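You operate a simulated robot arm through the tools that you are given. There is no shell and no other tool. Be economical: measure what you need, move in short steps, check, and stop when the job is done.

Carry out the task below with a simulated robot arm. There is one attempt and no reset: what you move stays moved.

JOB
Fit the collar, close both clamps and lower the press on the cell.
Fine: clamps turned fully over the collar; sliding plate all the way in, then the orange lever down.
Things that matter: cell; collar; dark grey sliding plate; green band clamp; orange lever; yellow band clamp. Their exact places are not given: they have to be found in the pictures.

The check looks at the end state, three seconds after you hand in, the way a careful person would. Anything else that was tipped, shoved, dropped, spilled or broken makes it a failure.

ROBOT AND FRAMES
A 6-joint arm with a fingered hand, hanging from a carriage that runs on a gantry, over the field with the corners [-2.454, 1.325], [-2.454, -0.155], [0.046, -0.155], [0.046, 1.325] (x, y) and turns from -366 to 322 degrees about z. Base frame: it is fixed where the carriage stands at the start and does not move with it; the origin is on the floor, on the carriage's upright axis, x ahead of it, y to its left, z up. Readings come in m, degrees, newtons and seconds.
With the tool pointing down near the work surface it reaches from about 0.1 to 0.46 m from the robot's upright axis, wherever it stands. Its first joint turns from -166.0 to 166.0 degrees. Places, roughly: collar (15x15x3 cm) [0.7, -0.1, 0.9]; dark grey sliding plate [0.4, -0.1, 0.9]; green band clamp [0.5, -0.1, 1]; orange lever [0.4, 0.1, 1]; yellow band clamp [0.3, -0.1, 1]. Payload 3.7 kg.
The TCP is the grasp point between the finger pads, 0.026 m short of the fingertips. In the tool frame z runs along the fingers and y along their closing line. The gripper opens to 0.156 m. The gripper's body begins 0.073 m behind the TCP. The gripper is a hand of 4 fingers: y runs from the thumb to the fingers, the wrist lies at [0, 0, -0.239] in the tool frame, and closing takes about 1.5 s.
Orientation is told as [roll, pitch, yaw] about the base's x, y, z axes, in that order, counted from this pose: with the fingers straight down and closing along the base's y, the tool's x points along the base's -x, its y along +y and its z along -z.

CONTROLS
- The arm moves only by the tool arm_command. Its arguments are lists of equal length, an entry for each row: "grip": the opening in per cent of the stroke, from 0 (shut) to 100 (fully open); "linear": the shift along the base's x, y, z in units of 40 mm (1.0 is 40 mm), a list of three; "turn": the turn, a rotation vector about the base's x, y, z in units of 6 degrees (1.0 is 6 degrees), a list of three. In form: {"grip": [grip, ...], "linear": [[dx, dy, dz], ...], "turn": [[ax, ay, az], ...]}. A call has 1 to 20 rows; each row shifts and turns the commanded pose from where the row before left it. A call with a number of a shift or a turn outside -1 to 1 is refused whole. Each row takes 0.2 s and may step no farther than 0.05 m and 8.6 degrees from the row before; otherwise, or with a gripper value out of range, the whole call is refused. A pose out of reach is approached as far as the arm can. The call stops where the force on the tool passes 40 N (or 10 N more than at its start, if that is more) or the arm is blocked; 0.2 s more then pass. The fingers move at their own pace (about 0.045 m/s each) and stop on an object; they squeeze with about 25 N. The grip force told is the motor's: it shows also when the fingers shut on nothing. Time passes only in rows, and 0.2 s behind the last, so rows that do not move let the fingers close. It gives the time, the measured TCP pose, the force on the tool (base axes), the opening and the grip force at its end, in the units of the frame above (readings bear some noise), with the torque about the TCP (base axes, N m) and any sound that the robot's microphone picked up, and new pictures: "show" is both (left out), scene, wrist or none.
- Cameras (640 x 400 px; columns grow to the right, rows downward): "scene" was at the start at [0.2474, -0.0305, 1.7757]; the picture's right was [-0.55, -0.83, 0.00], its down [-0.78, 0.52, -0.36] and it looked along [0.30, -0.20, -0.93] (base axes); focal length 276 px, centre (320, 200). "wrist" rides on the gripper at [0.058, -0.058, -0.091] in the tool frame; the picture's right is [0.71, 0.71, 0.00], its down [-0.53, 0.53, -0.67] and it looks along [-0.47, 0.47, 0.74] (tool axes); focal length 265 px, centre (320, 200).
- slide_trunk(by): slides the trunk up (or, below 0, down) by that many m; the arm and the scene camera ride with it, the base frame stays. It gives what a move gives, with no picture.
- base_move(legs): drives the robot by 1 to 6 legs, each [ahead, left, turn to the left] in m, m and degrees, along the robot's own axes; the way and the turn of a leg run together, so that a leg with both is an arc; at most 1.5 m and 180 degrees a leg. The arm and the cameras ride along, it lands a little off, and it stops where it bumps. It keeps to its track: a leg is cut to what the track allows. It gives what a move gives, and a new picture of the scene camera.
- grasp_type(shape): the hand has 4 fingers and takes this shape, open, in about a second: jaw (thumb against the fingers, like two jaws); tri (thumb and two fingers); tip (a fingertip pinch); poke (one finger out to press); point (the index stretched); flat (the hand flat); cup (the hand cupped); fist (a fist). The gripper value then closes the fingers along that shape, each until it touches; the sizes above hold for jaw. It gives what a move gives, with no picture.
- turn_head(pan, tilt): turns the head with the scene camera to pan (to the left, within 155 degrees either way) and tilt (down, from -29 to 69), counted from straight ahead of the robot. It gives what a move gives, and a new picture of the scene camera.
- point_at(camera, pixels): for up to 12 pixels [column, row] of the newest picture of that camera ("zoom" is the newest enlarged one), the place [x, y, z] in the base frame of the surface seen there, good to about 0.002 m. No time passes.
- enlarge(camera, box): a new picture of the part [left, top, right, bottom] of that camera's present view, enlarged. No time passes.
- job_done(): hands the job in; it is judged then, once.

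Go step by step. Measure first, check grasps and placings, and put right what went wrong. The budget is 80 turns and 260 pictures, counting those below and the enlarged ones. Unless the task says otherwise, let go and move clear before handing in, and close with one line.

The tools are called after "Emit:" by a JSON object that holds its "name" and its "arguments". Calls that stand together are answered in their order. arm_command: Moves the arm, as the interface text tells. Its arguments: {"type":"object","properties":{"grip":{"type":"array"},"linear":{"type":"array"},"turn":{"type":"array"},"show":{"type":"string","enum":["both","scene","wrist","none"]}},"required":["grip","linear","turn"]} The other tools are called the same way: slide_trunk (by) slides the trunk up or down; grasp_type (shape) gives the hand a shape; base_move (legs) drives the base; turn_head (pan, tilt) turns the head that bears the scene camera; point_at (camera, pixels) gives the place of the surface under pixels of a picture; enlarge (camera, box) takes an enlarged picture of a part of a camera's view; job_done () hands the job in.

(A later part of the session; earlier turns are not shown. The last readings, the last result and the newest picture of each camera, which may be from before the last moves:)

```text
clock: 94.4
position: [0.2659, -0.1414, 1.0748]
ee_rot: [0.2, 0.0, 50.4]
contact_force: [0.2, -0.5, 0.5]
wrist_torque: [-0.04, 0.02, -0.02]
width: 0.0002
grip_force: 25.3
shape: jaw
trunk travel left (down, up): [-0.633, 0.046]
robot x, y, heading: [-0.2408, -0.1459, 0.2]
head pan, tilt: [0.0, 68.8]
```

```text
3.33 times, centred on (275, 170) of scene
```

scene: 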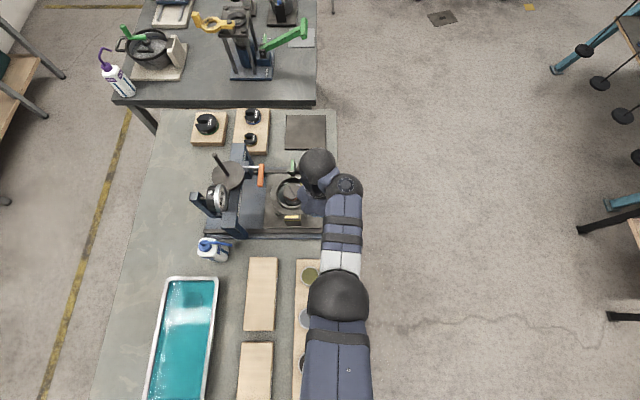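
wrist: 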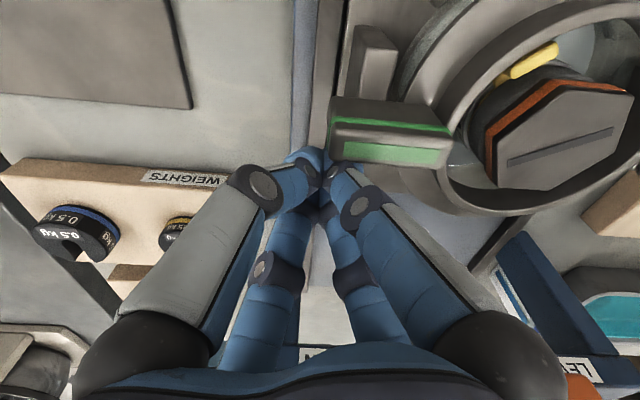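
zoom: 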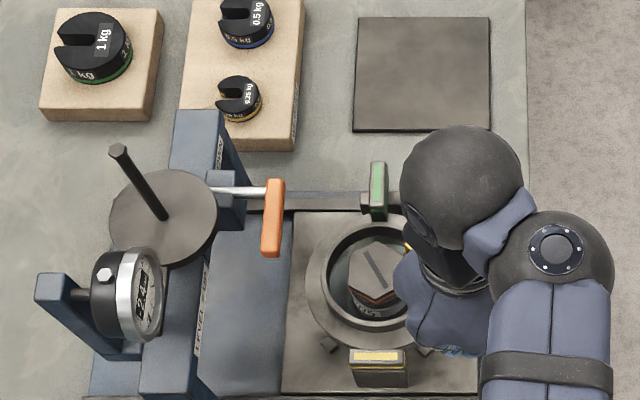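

I'll measure the yellow bar, then place the fingertips outside it near its -y end.

Emit:
{"name": "point_at", "arguments": {"camera": "zoom", "pixels": [[354, 356], [402, 356], [378, 356], [379, 195], [375, 265]]}}

Emit:
{"name": "arm_command", "arguments": {"grip": [0, 0, 0, 0], "linear": [[-0.4, 0.6, 0], [-0.4, 0.6, 0], [-0.1, 0.2, 0], [0, 0, 0]], "turn": [[0, 0, 0], [0, 0, 0], [0, 0, 0], [0, 0, 0]], "show": "wrist"}}

```text
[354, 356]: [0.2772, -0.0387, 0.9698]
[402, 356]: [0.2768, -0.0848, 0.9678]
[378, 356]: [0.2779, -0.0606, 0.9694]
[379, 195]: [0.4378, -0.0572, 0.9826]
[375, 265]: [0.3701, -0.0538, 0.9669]
```

```text
clock: 95.4
position: [0.229, -0.086, 1.0748]
ee_rot: [0.2, 0.1, 50.3]
contact_force: [-0.1, -0.1, 0.3]
wrist_torque: [0.0, 0.0, 0.01]
width: 0.0003
grip_force: 25.2
shape: jaw
trunk travel left (down, up): [-0.633, 0.046]
robot x, y, heading: [-0.2387, -0.1465, 0.0]
head pan, tilt: [0.0, 68.8]
```

wrist: 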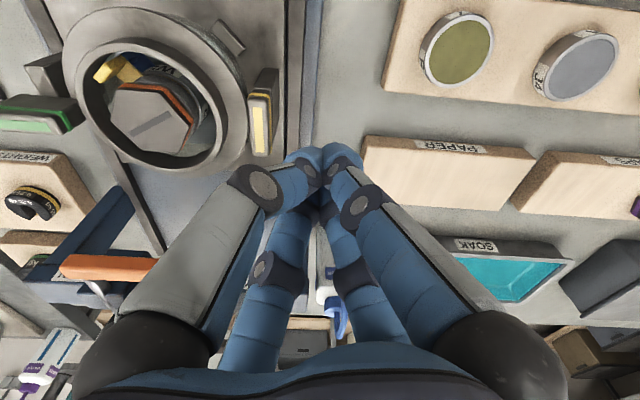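

I'll lower the trunk and push the yellow bar's -y end toward +x.

Emit:
{"name": "slide_trunk", "arguments": {"by": -0.1}}

Emit:
{"name": "arm_command", "arguments": {"grip": [0, 0, 0, 0, 0, 0, 0, 0, 0, 0, 0], "linear": [[0.2, 0.05, 0], [0.2, 0, 0], [0.2, 0, 0], [0.15, 0, 0], [0.15, 0, 0], [0.15, 0, 0], [0.15, 0, 0], [0.1, 0, 0], [0.1, 0, 0], [0, 0, 0], [0, 0, 0]], "turn": [[0, 0, 0], [0, 0, 0], [0, 0, 0], [0, 0, 0], [0, 0, 0], [0, 0, 0], [0, 0, 0], [0, 0, 0], [0, 0, 0], [0, 0, 0], [0, 0, 0]]}}

Emit:
{"name": "enlarge", "arguments": {"camera": "wrist", "box": [150, 20, 410, 220]}}

```text
clock: 96.7
position: [0.2304, -0.0839, 0.9746]
ee_rot: [0.2, 0.0, 50.5]
contact_force: [-0.1, -0.2, 0.1]
wrist_torque: [0.04, 0.02, 0.03]
width: 0.0
grip_force: 24.6
shape: jaw
trunk travel left (down, up): [-0.533, 0.146]
robot x, y, heading: [-0.2405, -0.1457, 0.0]
head pan, tilt: [0.0, 68.8]
```

```text
clock: 99.1
position: [0.2851, -0.0835, 0.9738]
ee_rot: [0.2, 0.0, 50.4]
contact_force: [-0.9, -1.3, 0.3]
wrist_torque: [0.03, 0.02, 0.0]
width: 0.0
grip_force: 25.1
shape: jaw
trunk travel left (down, up): [-0.533, 0.146]
robot x, y, heading: [-0.2402, -0.1446, 0.0]
head pan, tilt: [0.0, 68.8]
```

scene: 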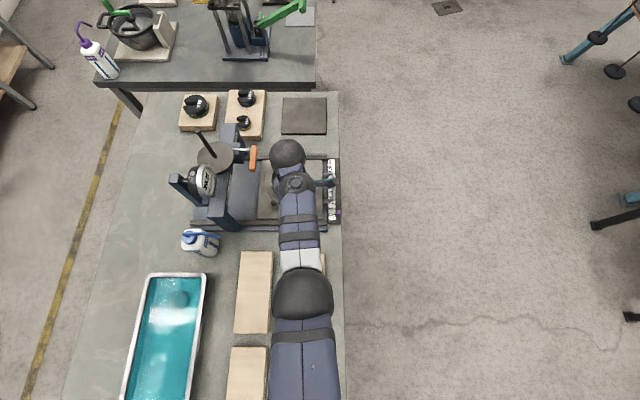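
wrist: 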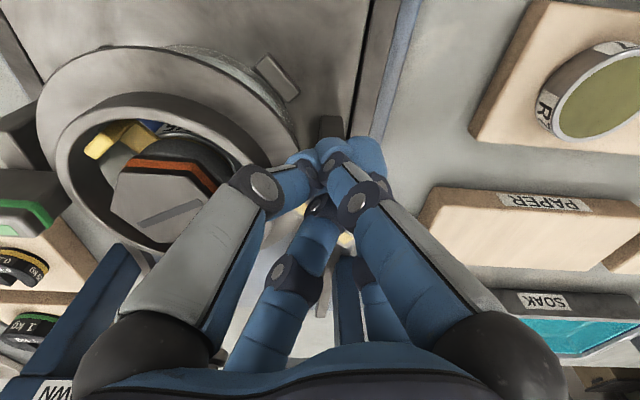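

```text
2.00 times, centred on (280, 120) of wrist
```

zoom: 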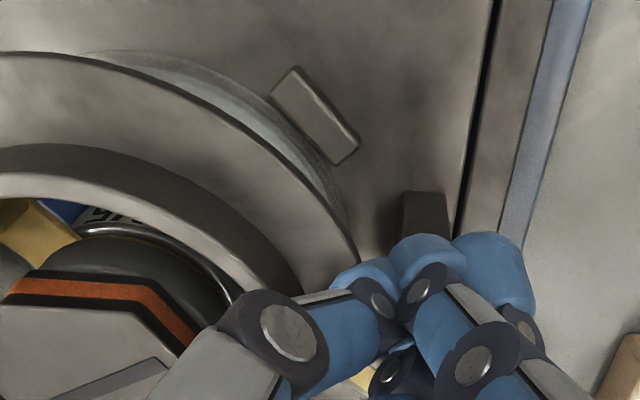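

The bar has swung inward. I'll back off toward -y, rise and look.

Emit:
{"name": "arm_command", "arguments": {"grip": [0, 0, 0], "linear": [[-0.1, -0.3, 0], [-0.1, -0.3, 0], [0, 0, 0]], "turn": [[0, 0, 0], [0, 0, 0], [0, 0, 0]], "show": "none"}}

Emit:
{"name": "slide_trunk", "arguments": {"by": 0.09}}

Emit:
{"name": "arm_command", "arguments": {"grip": [0, 0, 0, 0], "linear": [[-0.8, 0, 0], [-0.6, 0, 0], [0, 0, 0], [0, 0, 0]], "turn": [[0, 0, 0], [0, 0, 0], [0, 0, 0], [0, 0, 0]]}}

Emit:
{"name": "enlarge", "arguments": {"camera": "wrist", "box": [50, 20, 310, 220]}}

Emit:
{"name": "enlarge", "arguments": {"camera": "scene", "box": [220, 130, 340, 240]}}

```text
clock: 99.9
position: [0.2761, -0.1072, 0.9749]
ee_rot: [0.2, 0.1, 50.5]
contact_force: [1.1, -1.0, 0.6]
wrist_torque: [0.01, 0.0, 0.02]
width: 0.0
grip_force: 25.1
shape: jaw
trunk travel left (down, up): [-0.533, 0.146]
robot x, y, heading: [-0.2389, -0.1469, 0.1]
head pan, tilt: [0.0, 68.8]
```

```text
clock: 101.2
position: [0.2764, -0.1077, 1.0636]
ee_rot: [0.1, 0.0, 50.3]
contact_force: [0.5, -0.6, -0.5]
wrist_torque: [-0.01, 0.02, 0.01]
width: 0.0002
grip_force: 25.0
shape: jaw
trunk travel left (down, up): [-0.623, 0.056]
robot x, y, heading: [-0.2427, -0.149, 0.3]
head pan, tilt: [0.0, 68.8]
```

```text
clock: 102.2
position: [0.2242, -0.106, 1.0625]
ee_rot: [0.2, 0.1, 50.4]
contact_force: [0.1, 0.6, 0.2]
wrist_torque: [-0.01, 0.0, 0.01]
width: 0.0
grip_force: 25.4
shape: jaw
out of reach, approached as far as the arm can: row 2
trunk travel left (down, up): [-0.623, 0.056]
robot x, y, heading: [-0.2407, -0.1473, -0.1]
head pan, tilt: [0.0, 68.8]
```

scene: 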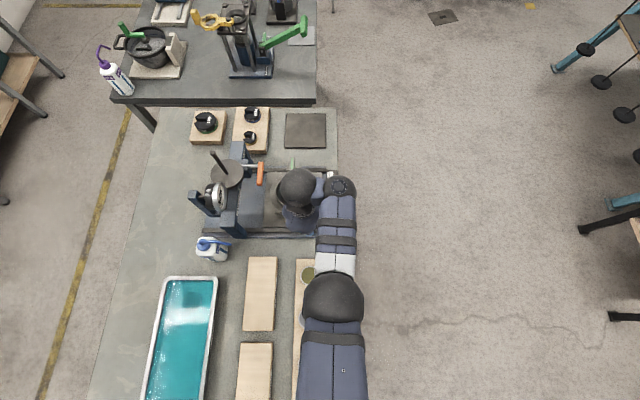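
wrist: 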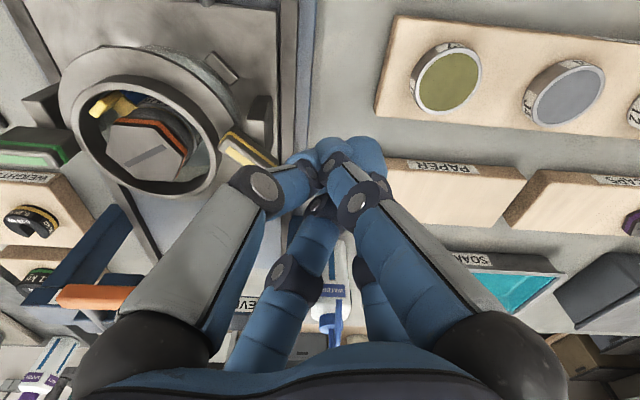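

```text
2.00 times, centred on (180, 120) of wrist
```

zoom: 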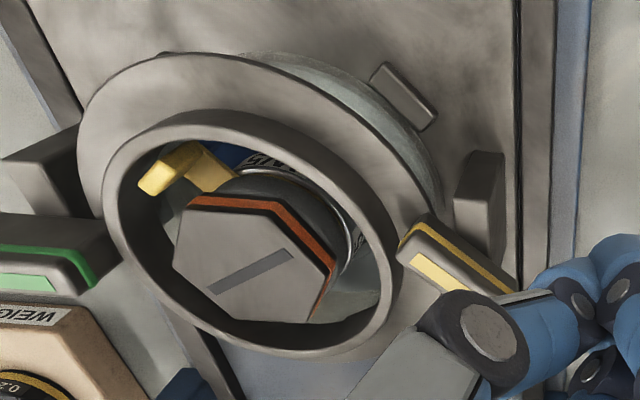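

```text
3.64 times, centred on (280, 185) of scene
```

zoom: 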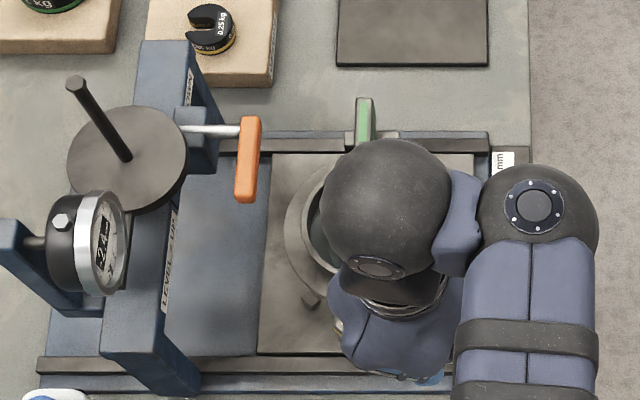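

Emit:
{"name": "point_at", "arguments": {"camera": "wrist", "pixels": [[226, 147], [245, 160], [235, 131], [272, 164], [230, 138], [268, 153], [265, 115], [265, 165], [40, 155], [15, 158]]}}

```text
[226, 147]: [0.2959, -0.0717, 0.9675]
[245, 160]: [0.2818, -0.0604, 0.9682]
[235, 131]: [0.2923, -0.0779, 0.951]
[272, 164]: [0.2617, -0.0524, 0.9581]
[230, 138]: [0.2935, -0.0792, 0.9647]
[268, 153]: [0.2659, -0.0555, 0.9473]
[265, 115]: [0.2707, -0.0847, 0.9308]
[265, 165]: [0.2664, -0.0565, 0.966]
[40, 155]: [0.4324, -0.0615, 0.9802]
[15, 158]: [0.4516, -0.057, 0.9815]
```

The yellow bar is about 40° short. I'll push its outer end (≈0.258,-0.043) toward -y, after checking the press frame's heights nearby.

Emit:
{"name": "point_at", "arguments": {"camera": "zoom", "pixels": [[150, 330], [180, 375], [140, 280], [170, 240], [110, 350], [190, 340], [165, 60], [200, 130], [248, 125], [245, 195], [205, 90], [100, 280]]}}

Emit:
{"name": "arm_command", "arguments": {"grip": [0, 0, 0, 0, 0], "linear": [[0.5, 0.7, 0], [0.2, 0.7, 0], [0, 0.7, 0], [0, 0.7, 0], [0, 0, 0]], "turn": [[0, 0, 0], [0, 0, 0], [0, 0, 0], [0, 0, 0], [0, 0, 0]]}}

```text
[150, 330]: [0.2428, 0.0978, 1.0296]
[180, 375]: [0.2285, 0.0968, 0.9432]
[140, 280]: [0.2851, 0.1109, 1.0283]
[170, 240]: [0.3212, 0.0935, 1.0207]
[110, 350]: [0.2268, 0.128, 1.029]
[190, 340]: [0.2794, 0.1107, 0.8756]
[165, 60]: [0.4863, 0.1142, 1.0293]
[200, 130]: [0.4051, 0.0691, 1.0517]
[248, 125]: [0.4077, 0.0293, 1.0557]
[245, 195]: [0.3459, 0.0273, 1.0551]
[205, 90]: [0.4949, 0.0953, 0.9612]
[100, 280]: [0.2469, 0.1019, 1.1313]
```

```text
clock: 103.4
position: [0.2508, 0.0048, 1.0618]
ee_rot: [0.2, 0.0, 50.5]
contact_force: [0.2, -0.2, 0.0]
wrist_torque: [0.03, -0.01, 0.02]
width: 0.0
grip_force: 24.6
shape: jaw
trunk travel left (down, up): [-0.623, 0.056]
robot x, y, heading: [-0.2399, -0.1501, -0.1]
head pan, tilt: [0.0, 68.8]
```

scene: 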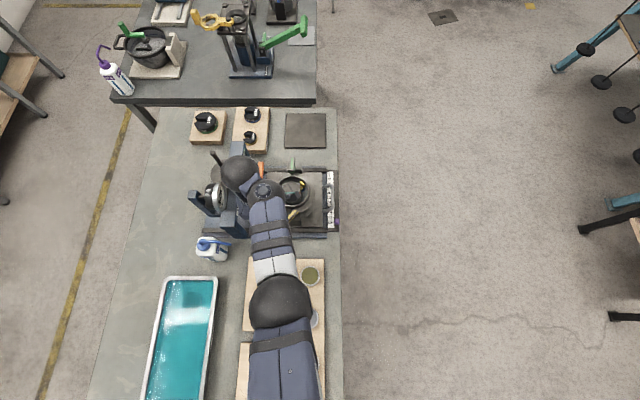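
wrist: 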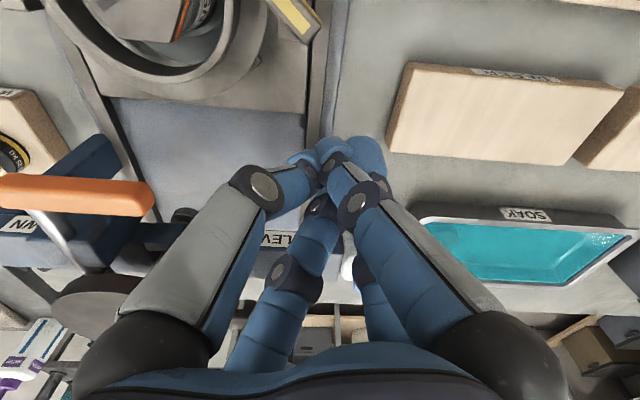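

I'll shift 1 cm away from the gauge, lower, and push toward -y.

Emit:
{"name": "arm_command", "arguments": {"grip": [0, 0], "linear": [[0, -0.2, 0], [0, 0, 0]], "turn": [[0, 0, 0], [0, 0, 0]], "show": "none"}}

Emit:
{"name": "slide_trunk", "arguments": {"by": -0.088}}

Emit:
{"name": "arm_command", "arguments": {"grip": [0, 0, 0, 0, 0, 0], "linear": [[0, -0.15, 0], [0, -0.15, 0], [0, -0.15, 0], [0, -0.1, 0], [0, -0.1, 0], [0, 0, 0]], "turn": [[0, 0, 0], [0, 0, 0], [0, 0, 0], [0, 0, 0], [0, 0, 0], [0, 0, 0]], "show": "wrist"}}

Emit:
{"name": "enlarge", "arguments": {"camera": "wrist", "box": [150, 20, 410, 220]}}

```text
clock: 104.0
position: [0.2513, -0.0018, 1.0624]
ee_rot: [0.2, 0.1, 50.4]
contact_force: [0.4, -0.1, 0.6]
wrist_torque: [-0.01, 0.01, 0.01]
width: 0.0001
grip_force: 24.7
shape: jaw
trunk travel left (down, up): [-0.623, 0.056]
robot x, y, heading: [-0.2416, -0.15, 0.1]
head pan, tilt: [0.0, 68.8]
```

```text
clock: 105.2
position: [0.2526, -0.0032, 0.973]
ee_rot: [0.3, 0.0, 50.3]
contact_force: [0.0, -0.3, -0.6]
wrist_torque: [0.02, 0.0, -0.03]
width: 0.0001
grip_force: 25.0
shape: jaw
trunk travel left (down, up): [-0.535, 0.144]
robot x, y, heading: [-0.2428, -0.1488, 0.0]
head pan, tilt: [0.0, 68.8]
```

```text
clock: 106.6
position: [0.2515, -0.0271, 0.9735]
ee_rot: [0.1, -0.2, 50.5]
contact_force: [-5.2, 12.2, 10.1]
wrist_torque: [-0.04, -0.07, 0.1]
width: 0.0
grip_force: 25.0
shape: jaw
trunk travel left (down, up): [-0.535, 0.144]
robot x, y, heading: [-0.2405, -0.1478, 0.0]
head pan, tilt: [0.0, 68.8]
```

wrist: 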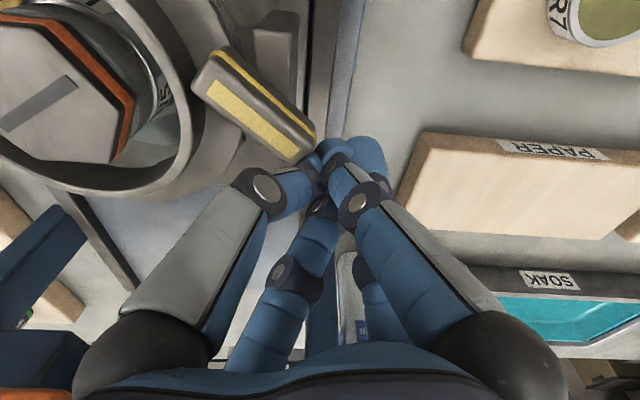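

```text
2.00 times, centred on (280, 120) of wrist
```

zoom: 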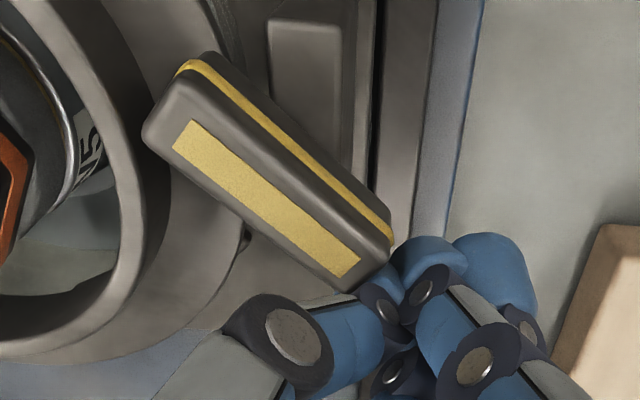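

Contact is on the corner of the outer end. I'll shift slightly to +x so I push on its side face, then continue toward -y.

Emit:
{"name": "arm_command", "arguments": {"grip": [0, 0, 0, 0, 0, 0, 0, 0, 0, 0], "linear": [[0, 0.2, 0.05], [0.25, 0.05, 0], [0, -0.15, 0], [0, -0.15, 0], [0, -0.15, 0], [-0.05, -0.1, 0], [-0.05, -0.1, 0], [-0.05, -0.05, 0], [0, 0, 0], [0, 0, 0]], "turn": [[0, 0, 0], [0, 0, 0], [0, 0, 0], [0, 0, 0], [0, 0, 0], [0, 0, 0], [0, 0, 0], [0, 0, 0], [0, 0, 0], [0, 0, 0]], "show": "wrist"}}

Emit:
{"name": "enlarge", "arguments": {"camera": "wrist", "box": [150, 20, 410, 220]}}

Emit:
{"name": "point_at", "arguments": {"camera": "zoom", "pixels": [[180, 150], [340, 260], [230, 70], [380, 230], [300, 100]]}}

```text
clock: 108.8
position: [0.2541, -0.0387, 0.977]
ee_rot: [0.4, -0.5, 50.7]
contact_force: [-2.5, 33.7, -2.0]
wrist_torque: [0.41, 0.09, 0.1]
width: 0.0
grip_force: 25.0
shape: jaw
trunk travel left (down, up): [-0.535, 0.144]
robot x, y, heading: [-0.2389, -0.1473, 0.0]
head pan, tilt: [0.0, 68.8]
```

wrist: 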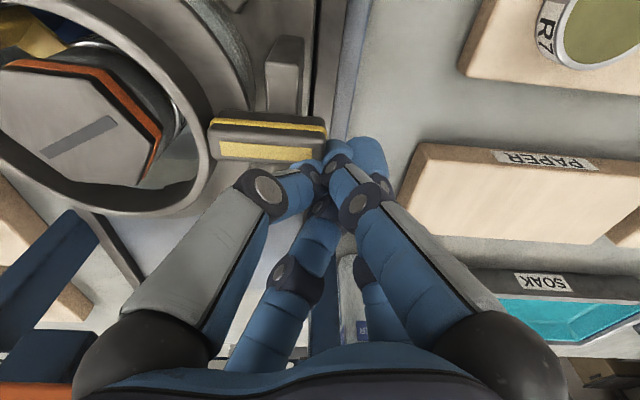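

```text
2.00 times, centred on (280, 120) of wrist
```

zoom: 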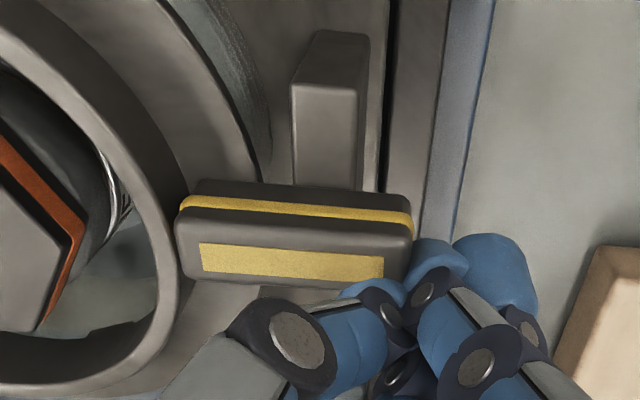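

```text
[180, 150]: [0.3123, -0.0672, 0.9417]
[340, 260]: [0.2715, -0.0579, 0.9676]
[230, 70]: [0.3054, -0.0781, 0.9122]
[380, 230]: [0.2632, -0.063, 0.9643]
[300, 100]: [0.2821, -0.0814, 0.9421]
```

The bar now looks aligned, and 34 N suggests its end stop. I'll measure its angle.

Emit:
{"name": "point_at", "arguments": {"camera": "zoom", "pixels": [[210, 195], [395, 210], [195, 235], [400, 248], [205, 258], [375, 268], [290, 263]]}}

Emit:
{"name": "arm_command", "arguments": {"grip": [0, 0, 0, 0], "linear": [[0, 0.25, 0], [0, 0.25, 0], [0, 0.2, 0], [0, 0, 0]], "turn": [[0, 0, 0], [0, 0, 0], [0, 0, 0], [0, 0, 0]], "show": "none"}}

Emit:
{"name": "slide_trunk", "arguments": {"by": 0.1}}

Emit:
{"name": "arm_command", "arguments": {"grip": [0, 0, 0, 0, 0, 0], "linear": [[0, -0.9, 0], [0, -0.9, 0], [0, -0.9, 0], [0, -0.9, 0], [0, -0.9, 0], [0, -0.9, 0]], "turn": [[0, 0, 0], [0, 0, 0], [0, 0, 0], [0, 0, 0], [0, 0, 0], [0, 0, 0]]}}

Emit:
{"name": "enlarge", "arguments": {"camera": "scene", "box": [220, 130, 350, 240]}}

```text
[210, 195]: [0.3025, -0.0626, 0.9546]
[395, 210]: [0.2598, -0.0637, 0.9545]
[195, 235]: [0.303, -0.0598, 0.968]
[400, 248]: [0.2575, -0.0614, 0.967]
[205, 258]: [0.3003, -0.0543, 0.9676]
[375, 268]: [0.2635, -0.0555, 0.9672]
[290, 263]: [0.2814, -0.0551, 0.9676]
```

```text
clock: 109.8
position: [0.2555, -0.0187, 0.9763]
ee_rot: [0.1, 0.0, 50.3]
contact_force: [-0.2, 0.2, 0.3]
wrist_torque: [0.01, -0.02, -0.02]
width: 0.0002
grip_force: 24.6
shape: jaw
trunk travel left (down, up): [-0.535, 0.144]
robot x, y, heading: [-0.2408, -0.1456, -0.2]
head pan, tilt: [0.0, 68.8]
```

```text
clock: 111.2
position: [0.2564, -0.0186, 1.0769]
ee_rot: [0.2, 0.0, 50.4]
contact_force: [0.1, -0.3, 0.1]
wrist_torque: [0.01, -0.05, -0.01]
width: 0.0
grip_force: 25.5
shape: jaw
trunk travel left (down, up): [-0.635, 0.044]
robot x, y, heading: [-0.2411, -0.1509, -0.0]
head pan, tilt: [0.0, 68.8]
```

```text
clock: 112.5
position: [0.2593, -0.234, 1.0784]
ee_rot: [0.1, 0.0, 50.5]
contact_force: [0.0, -0.4, 0.4]
wrist_torque: [-0.02, -0.01, -0.02]
width: 0.0
grip_force: 24.6
shape: jaw
trunk travel left (down, up): [-0.635, 0.044]
robot x, y, heading: [-0.2417, -0.1475, 0.3]
head pan, tilt: [0.0, 68.8]
```

scene: 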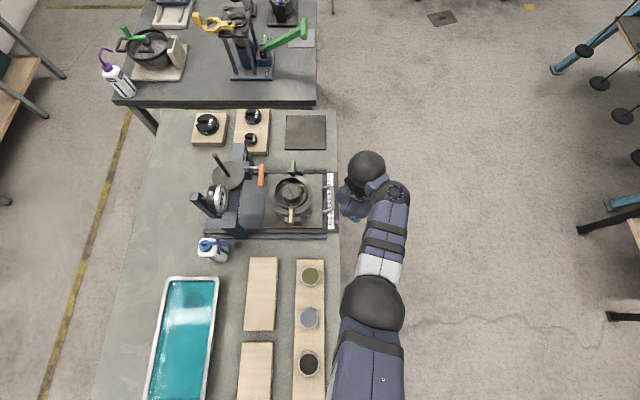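
wrist: 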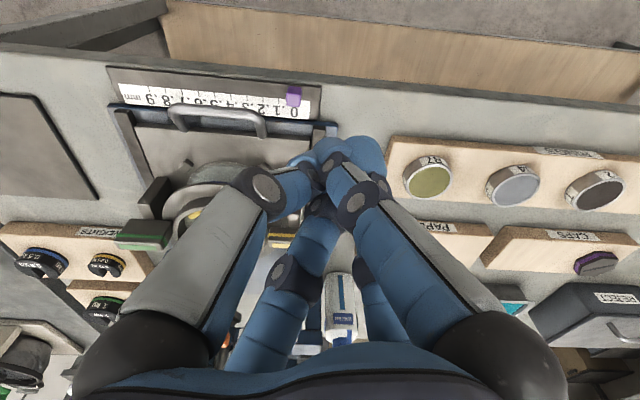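

```text
3.64 times, centred on (285, 185) of scene
```

zoom: 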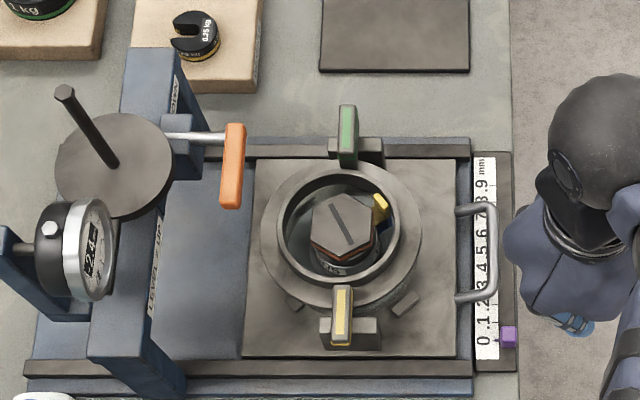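

Both clamps are aligned over the collar. Next, pushing the plate: I'll drive ahead, tilt the hand 30° (so the palm stays clear of the lever), and go behind the handle.

Emit:
{"name": "base_move", "arguments": {"legs": [[0.18, 0, 0]]}}

Emit:
{"name": "slide_trunk", "arguments": {"by": -0.06}}

Emit:
{"name": "arm_command", "arguments": {"grip": [0, 0, 0, 0, 0, 0], "linear": [[-0.4, -0.1, -0.3], [-0.4, -0.1, -0.3], [-0.4, -0.1, -0.3], [-0.4, 0, -0.3], [-0.3, 0, -0.3], [0, 0, 0]], "turn": [[1, 0, 0], [1, 0, 0], [1, 0, 0], [1, 0, 0], [1, 0, 0], [0, 0, 0]]}}

Emit:
{"name": "point_at", "arguments": {"camera": "wrist", "pixels": [[320, 150], [300, 160], [345, 150], [320, 180]]}}

```text
clock: 114.1
position: [0.439, -0.2354, 1.0777]
ee_rot: [0.2, -0.1, 50.4]
contact_force: [0.1, -0.5, -0.7]
wrist_torque: [0.01, 0.02, -0.06]
width: 0.0001
grip_force: 25.2
shape: jaw
trunk travel left (down, up): [-0.635, 0.044]
robot x, y, heading: [-0.0563, -0.148, -0.0]
head pan, tilt: [0.0, 68.8]
```

scene: 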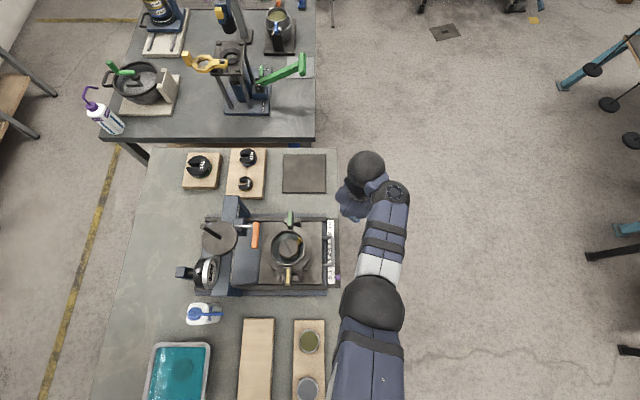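

```text
clock: 115.1
position: [0.4401, -0.2361, 1.0177]
ee_rot: [0.1, 0.0, 50.3]
contact_force: [0.0, -1.2, 0.2]
wrist_torque: [0.01, -0.01, 0.0]
width: 0.0003
grip_force: 24.7
shape: jaw
trunk travel left (down, up): [-0.575, 0.104]
robot x, y, heading: [-0.06, -0.1443, -0.2]
head pan, tilt: [0.0, 68.8]
```

```text
clock: 116.5
position: [0.3537, -0.2392, 0.9622]
ee_rot: [20.2, -22.6, 46.2]
contact_force: [0.1, 0.4, 0.1]
wrist_torque: [0.03, 0.02, 0.01]
width: 0.0
grip_force: 25.4
shape: jaw
out of reach, approached as far as the arm can: row 5
trunk travel left (down, up): [-0.575, 0.104]
robot x, y, heading: [-0.0588, -0.1496, -0.1]
head pan, tilt: [0.0, 68.8]
```

scene: 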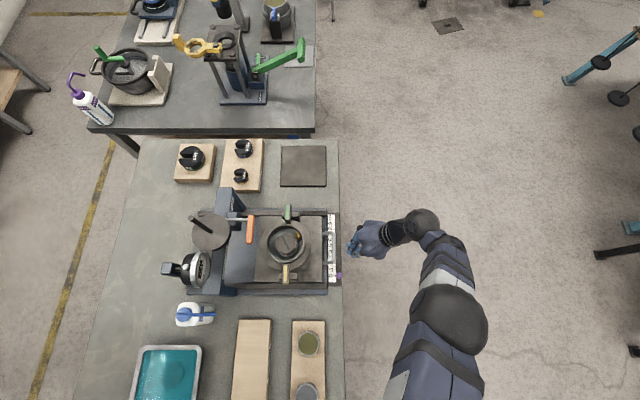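
wrist: 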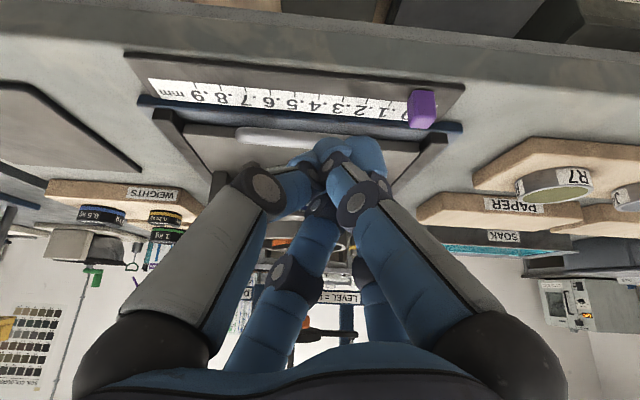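

```text
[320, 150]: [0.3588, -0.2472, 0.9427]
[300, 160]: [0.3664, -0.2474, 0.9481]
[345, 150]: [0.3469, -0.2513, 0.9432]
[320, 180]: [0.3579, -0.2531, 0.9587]
```

Good pose with a clear view of the handle at (270,137). I'll measure it.

Emit:
{"name": "point_at", "arguments": {"camera": "wrist", "pixels": [[245, 133], [285, 138], [350, 140], [270, 145], [405, 145], [422, 108], [250, 92]]}}

Emit:
{"name": "point_at", "arguments": {"camera": "scene", "pixels": [[325, 235], [325, 255], [285, 240], [326, 262]]}}

Emit:
{"name": "enlarge", "arguments": {"camera": "scene", "box": [220, 190, 360, 310]}}

```text
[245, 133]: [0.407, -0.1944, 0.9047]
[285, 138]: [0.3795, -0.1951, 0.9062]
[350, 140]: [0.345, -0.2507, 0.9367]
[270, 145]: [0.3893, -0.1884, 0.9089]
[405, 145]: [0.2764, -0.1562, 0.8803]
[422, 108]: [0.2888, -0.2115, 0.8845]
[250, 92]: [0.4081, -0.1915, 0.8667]
```

```text
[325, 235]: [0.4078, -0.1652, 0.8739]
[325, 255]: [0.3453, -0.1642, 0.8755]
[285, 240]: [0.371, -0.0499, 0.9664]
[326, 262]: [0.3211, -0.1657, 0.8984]
```

```text
3.33 times, centred on (290, 250) of scene
```

zoom: 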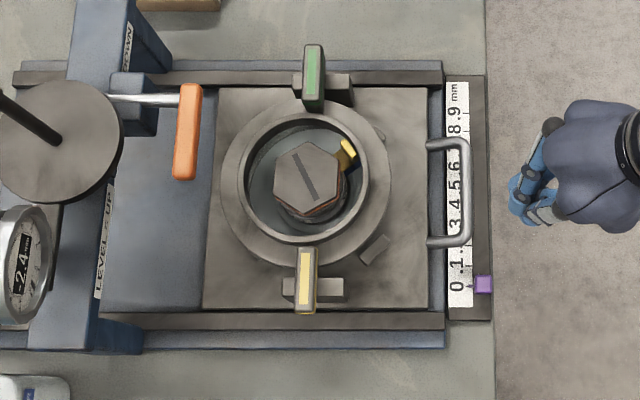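

The handle's outer face is at y≈-0.195, z≈0.902. I'll lower behind it and push toward +y in steps.

Emit:
{"name": "slide_trunk", "arguments": {"by": -0.042}}

Emit:
{"name": "arm_command", "arguments": {"grip": [0, 0, 0, 0, 0, 0, 0], "linear": [[0.25, 0, 0], [0, 0.4, 0], [0, 0.4, 0], [0, 0.3, 0], [0, 0.3, 0], [0, 0.3, 0], [0, 0, 0]], "turn": [[0, 0, 0], [0, 0, 0], [0, 0, 0], [0, 0, 0], [0, 0, 0], [0, 0, 0], [0, 0, 0]]}}

Emit:
{"name": "enlarge", "arguments": {"camera": "scene", "box": [220, 170, 360, 290]}}

```text
clock: 117.3
position: [0.3554, -0.2405, 0.9198]
ee_rot: [20.2, -22.6, 46.3]
contact_force: [0.2, -0.5, 0.1]
wrist_torque: [0.03, 0.03, -0.03]
width: 0.0
grip_force: 25.3
shape: jaw
trunk travel left (down, up): [-0.533, 0.146]
robot x, y, heading: [-0.0586, -0.1483, -0.3]
head pan, tilt: [0.0, 68.8]
```

```text
clock: 118.9
position: [0.3608, -0.17, 0.9221]
ee_rot: [20.4, -22.6, 46.2]
contact_force: [0.6, -0.7, 0.7]
wrist_torque: [0.01, -0.01, 0.02]
width: 0.0001
grip_force: 25.5
shape: jaw
out of reach, approached as far as the arm can: row 1
trunk travel left (down, up): [-0.533, 0.146]
robot x, y, heading: [-0.0601, -0.1457, -0.2]
head pan, tilt: [0.0, 68.8]
```

scene: 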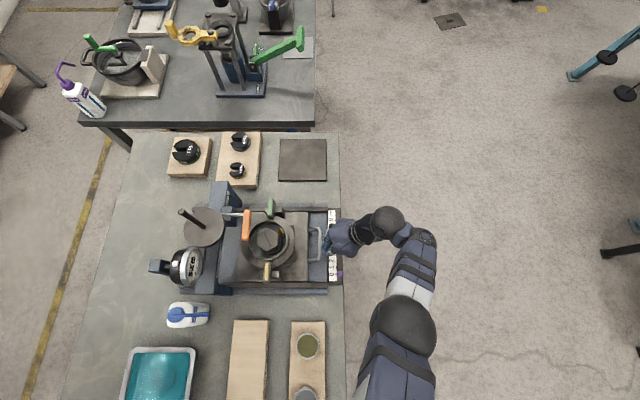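
wrist: 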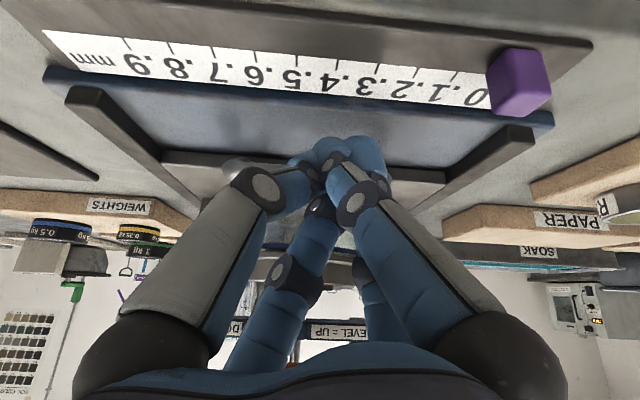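

```text
3.33 times, centred on (290, 230) of scene
```

zoom: 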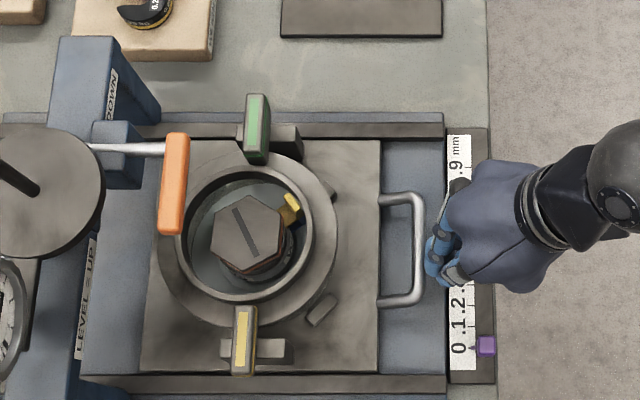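

The plate slides easily and everything rides along with it. I'll keep pushing at a gentle pace.

Emit:
{"name": "arm_command", "arguments": {"grip": [0, 0, 0, 0, 0, 0, 0, 0, 0, 0, 0, 0, 0, 0], "linear": [[0, 0.15, 0], [0, 0.15, 0], [0, 0.15, 0], [0, 0.15, 0], [0, 0.15, 0], [0, 0.15, 0], [0, 0.15, 0], [0, 0.15, 0], [0, 0.15, 0], [0, 0.15, 0], [0, 0.15, 0], [0, 0.15, 0], [0, 0.15, 0], [0, 0, 0]], "turn": [[0, 0, 0], [0, 0, 0], [0, 0, 0], [0, 0, 0], [0, 0, 0], [0, 0, 0], [0, 0, 0], [0, 0, 0], [0, 0, 0], [0, 0, 0], [0, 0, 0], [0, 0, 0], [0, 0, 0], [0, 0, 0]]}}

Emit:
{"name": "enlarge", "arguments": {"camera": "scene", "box": [180, 160, 360, 300]}}

```text
clock: 121.9
position: [0.3608, -0.0904, 0.9232]
ee_rot: [20.2, -22.5, 46.3]
contact_force: [-0.5, -0.3, 1.0]
wrist_torque: [0.0, -0.01, 0.01]
width: 0.0001
grip_force: 25.5
shape: jaw
trunk travel left (down, up): [-0.533, 0.146]
robot x, y, heading: [-0.0618, -0.1483, -0.1]
head pan, tilt: [0.0, 68.8]
```

scene: 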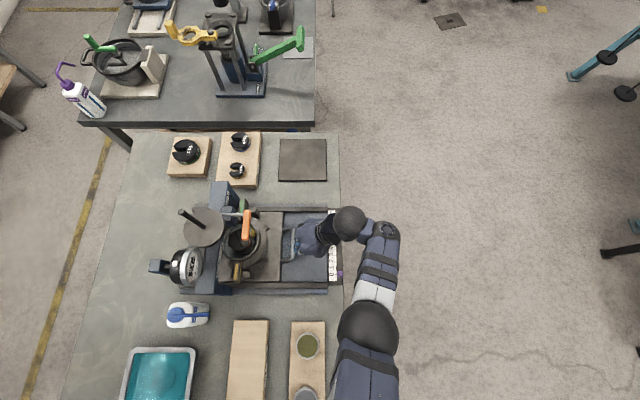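
wrist: 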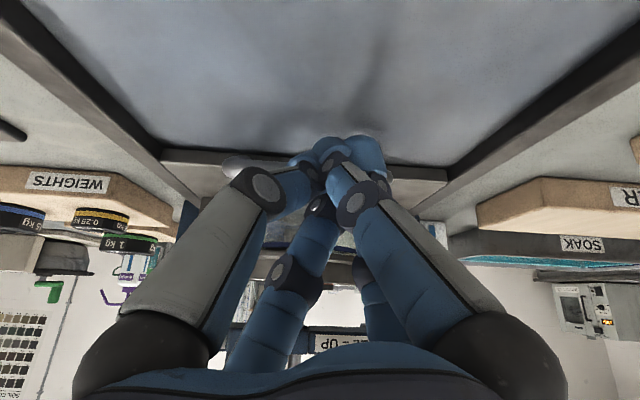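

```text
2.86 times, centred on (270, 230) of scene
```

zoom: 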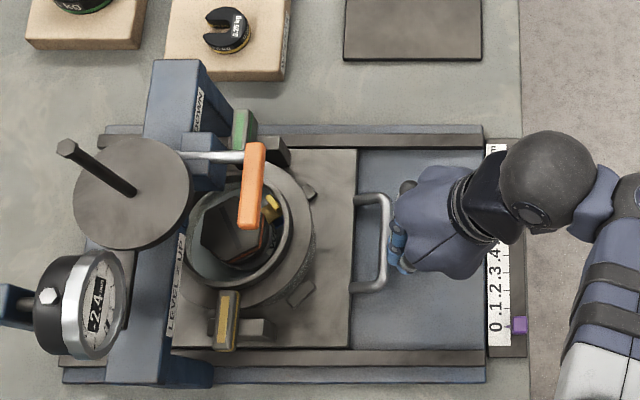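

I'll measure how far the plate has come.

Emit:
{"name": "point_at", "arguments": {"camera": "zoom", "pixels": [[385, 240], [228, 320], [300, 230], [352, 330], [220, 240], [256, 150], [238, 130], [250, 215], [130, 200]]}}

```text
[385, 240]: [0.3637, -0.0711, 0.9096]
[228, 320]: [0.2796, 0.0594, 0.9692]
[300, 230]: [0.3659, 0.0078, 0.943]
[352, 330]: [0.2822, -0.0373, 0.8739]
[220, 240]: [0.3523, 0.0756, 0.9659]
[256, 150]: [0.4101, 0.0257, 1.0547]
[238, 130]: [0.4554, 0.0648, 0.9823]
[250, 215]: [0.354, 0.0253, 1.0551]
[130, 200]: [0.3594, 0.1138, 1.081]
```

The cell is at y≈0.06 and the ram at ≈0.11, so about 5 cm more. I'll continue until I feel the stop.

Emit:
{"name": "arm_command", "arguments": {"grip": [0, 0, 0, 0, 0, 0, 0, 0, 0, 0], "linear": [[0, 0.15, 0], [0, 0.15, 0], [0, 0.15, 0], [0, 0.15, 0], [0, 0.15, 0], [0, 0.15, 0], [0, 0.15, 0], [0, 0.1, 0], [0, 0.1, 0], [0, 0, 0]], "turn": [[0, 0, 0], [0, 0, 0], [0, 0, 0], [0, 0, 0], [0, 0, 0], [0, 0, 0], [0, 0, 0], [0, 0, 0], [0, 0, 0], [0, 0, 0]]}}

Emit:
{"name": "enlarge", "arguments": {"camera": "scene", "box": [180, 160, 360, 300]}}

Emit:
{"name": "point_at", "arguments": {"camera": "zoom", "pixels": [[340, 240], [180, 320], [310, 330], [365, 240]]}}

```text
clock: 124.1
position: [0.3609, -0.0392, 0.9233]
ee_rot: [20.1, -22.6, 46.2]
contact_force: [0.6, 0.1, 0.4]
wrist_torque: [-0.01, -0.03, -0.02]
width: 0.0002
grip_force: 25.2
shape: jaw
trunk travel left (down, up): [-0.533, 0.146]
robot x, y, heading: [-0.0586, -0.1468, 0.2]
head pan, tilt: [0.0, 68.8]
```

scene: 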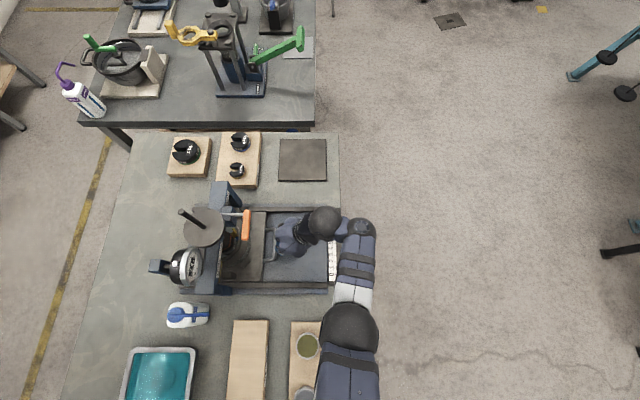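
wrist: 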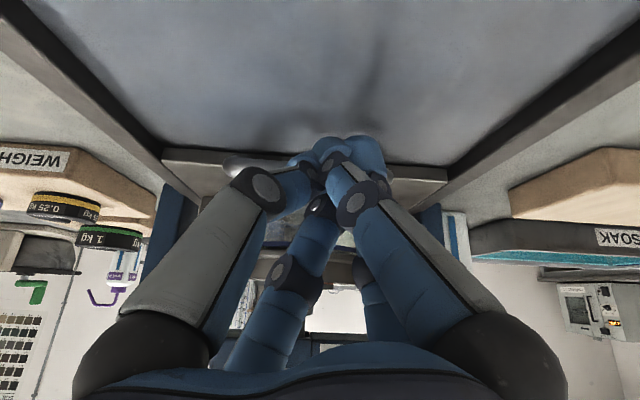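

```text
2.86 times, centred on (270, 230) of scene
```

zoom: 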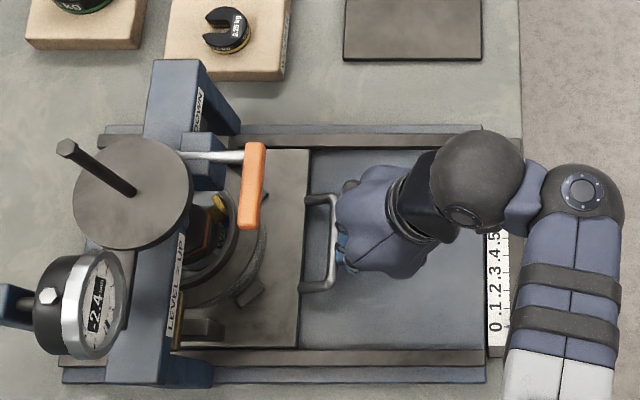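

```text
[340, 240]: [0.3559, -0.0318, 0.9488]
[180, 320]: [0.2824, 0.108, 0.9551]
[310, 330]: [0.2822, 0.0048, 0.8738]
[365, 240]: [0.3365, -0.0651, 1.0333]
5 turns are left
```

The cell is at y≈0.108, nearly under the ram. I'll push to the stop, then retract, rise, and bring the fingertips above the lever handle.

Emit:
{"name": "arm_command", "arguments": {"grip": [0, 0, 0, 0, 0, 0, 0], "linear": [[0, 0.1, 0], [0, 0.1, 0], [0, 0.1, 0], [0, 0.1, 0], [0, 0.08, 0], [0, 0.08, 0], [0, 0, 0]], "turn": [[0, 0, 0], [0, 0, 0], [0, 0, 0], [0, 0, 0], [0, 0, 0], [0, 0, 0], [0, 0, 0]], "show": "scene"}}

Emit:
{"name": "arm_command", "arguments": {"grip": [0, 0, 0, 0], "linear": [[0, -0.8, 0], [0, -0.8, 0], [0, -0.8, 0], [0, 0, 0]], "turn": [[0, 0, 0], [0, 0, 0], [0, 0, 0], [0, 0, 0]], "show": "scene"}}

Emit:
{"name": "enlarge", "arguments": {"camera": "scene", "box": [180, 160, 360, 300]}}

Emit:
{"name": "point_at", "arguments": {"camera": "zoom", "pixels": [[330, 240], [305, 330], [252, 155], [248, 220], [215, 155], [205, 150], [250, 185]]}}

Emit:
{"name": "slide_trunk", "arguments": {"by": 0.08}}

Emit:
{"name": "arm_command", "arguments": {"grip": [0, 0, 0, 0, 0], "linear": [[0.2, 0, 0.8], [0.2, 0, 0.8], [0, 0, 0.8], [0, 0, 0.1], [0, 0, 0]], "turn": [[0, 0, 0], [0, 0, 0], [0, 0, 0], [0, 0, 0], [0, 0, 0]], "show": "wrist"}}

```text
clock: 125.2
position: [0.3601, -0.037, 0.9223]
ee_rot: [19.5, -21.5, 45.7]
contact_force: [-1.2, -24.3, 0.1]
wrist_torque: [-0.53, 0.04, -0.06]
width: 0.0
grip_force: 24.8
shape: jaw
trunk travel left (down, up): [-0.533, 0.146]
robot x, y, heading: [-0.0597, -0.1429, -0.3]
head pan, tilt: [0.0, 68.8]
stopped in row 5: the force on the tool passed its limit at 42 N (the readings are from after the stop); the commanded pose is now the measured one
```

scene: 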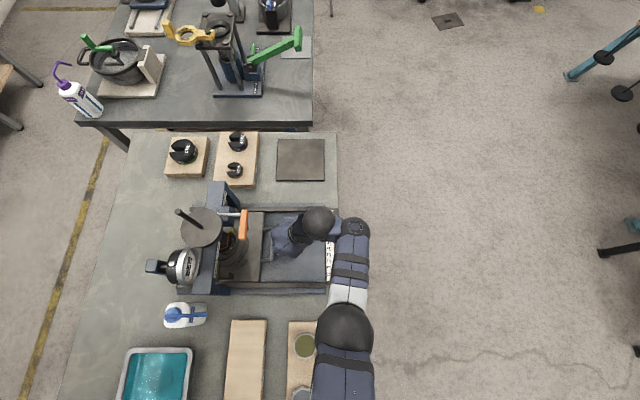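

```text
clock: 126.2
position: [0.3584, -0.1255, 0.9222]
ee_rot: [19.9, -22.1, 46.0]
contact_force: [-1.0, 0.1, 0.1]
wrist_torque: [-0.03, -0.04, 0.01]
width: 0.0
grip_force: 24.2
shape: jaw
trunk travel left (down, up): [-0.533, 0.146]
robot x, y, heading: [-0.0588, -0.144, 0.2]
head pan, tilt: [0.0, 68.8]
```

scene: 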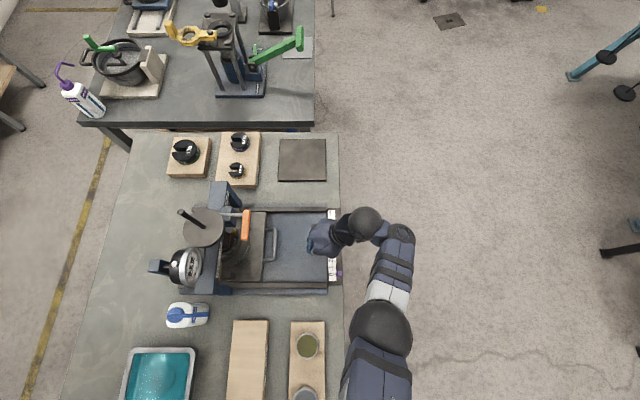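

```text
2.86 times, centred on (270, 230) of scene
```

zoom: 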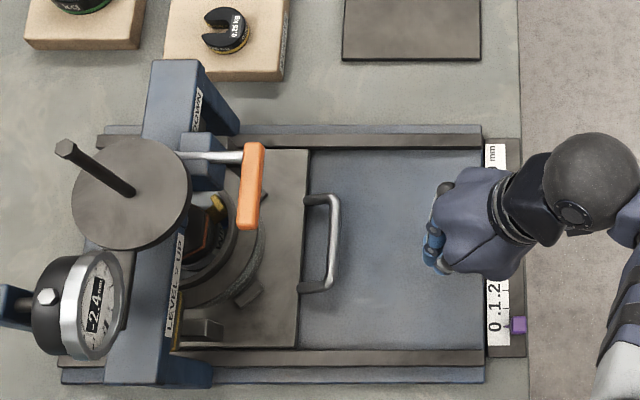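

```text
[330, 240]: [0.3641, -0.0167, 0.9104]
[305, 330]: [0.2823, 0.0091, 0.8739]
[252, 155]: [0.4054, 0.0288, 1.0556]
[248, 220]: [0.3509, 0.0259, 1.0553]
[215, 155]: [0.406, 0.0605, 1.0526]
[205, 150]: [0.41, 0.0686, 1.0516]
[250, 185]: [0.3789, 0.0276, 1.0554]
```

```text
clock: 127.4
position: [0.3588, -0.1247, 1.002]
ee_rot: [19.9, -22.1, 46.0]
contact_force: [-0.2, -0.5, -0.5]
wrist_torque: [0.0, 0.0, -0.01]
width: 0.0
grip_force: 25.0
shape: jaw
trunk travel left (down, up): [-0.613, 0.066]
robot x, y, heading: [-0.0596, -0.1506, -0.1]
head pan, tilt: [0.0, 68.8]
```

```text
clock: 128.6
position: [0.414, -0.1317, 1.0795]
ee_rot: [20.0, -22.0, 46.1]
contact_force: [-0.2, 0.6, -0.6]
wrist_torque: [0.0, -0.01, 0.02]
width: 0.0001
grip_force: 24.6
shape: jaw
out of reach, approached as far as the arm can: row 1, 2, 3
trunk travel left (down, up): [-0.613, 0.066]
robot x, y, heading: [-0.0567, -0.1494, -0.0]
head pan, tilt: [0.0, 68.8]
4 turns are left
```

wrist: 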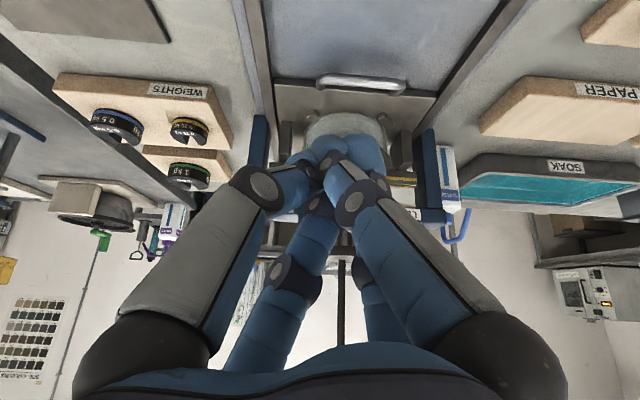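

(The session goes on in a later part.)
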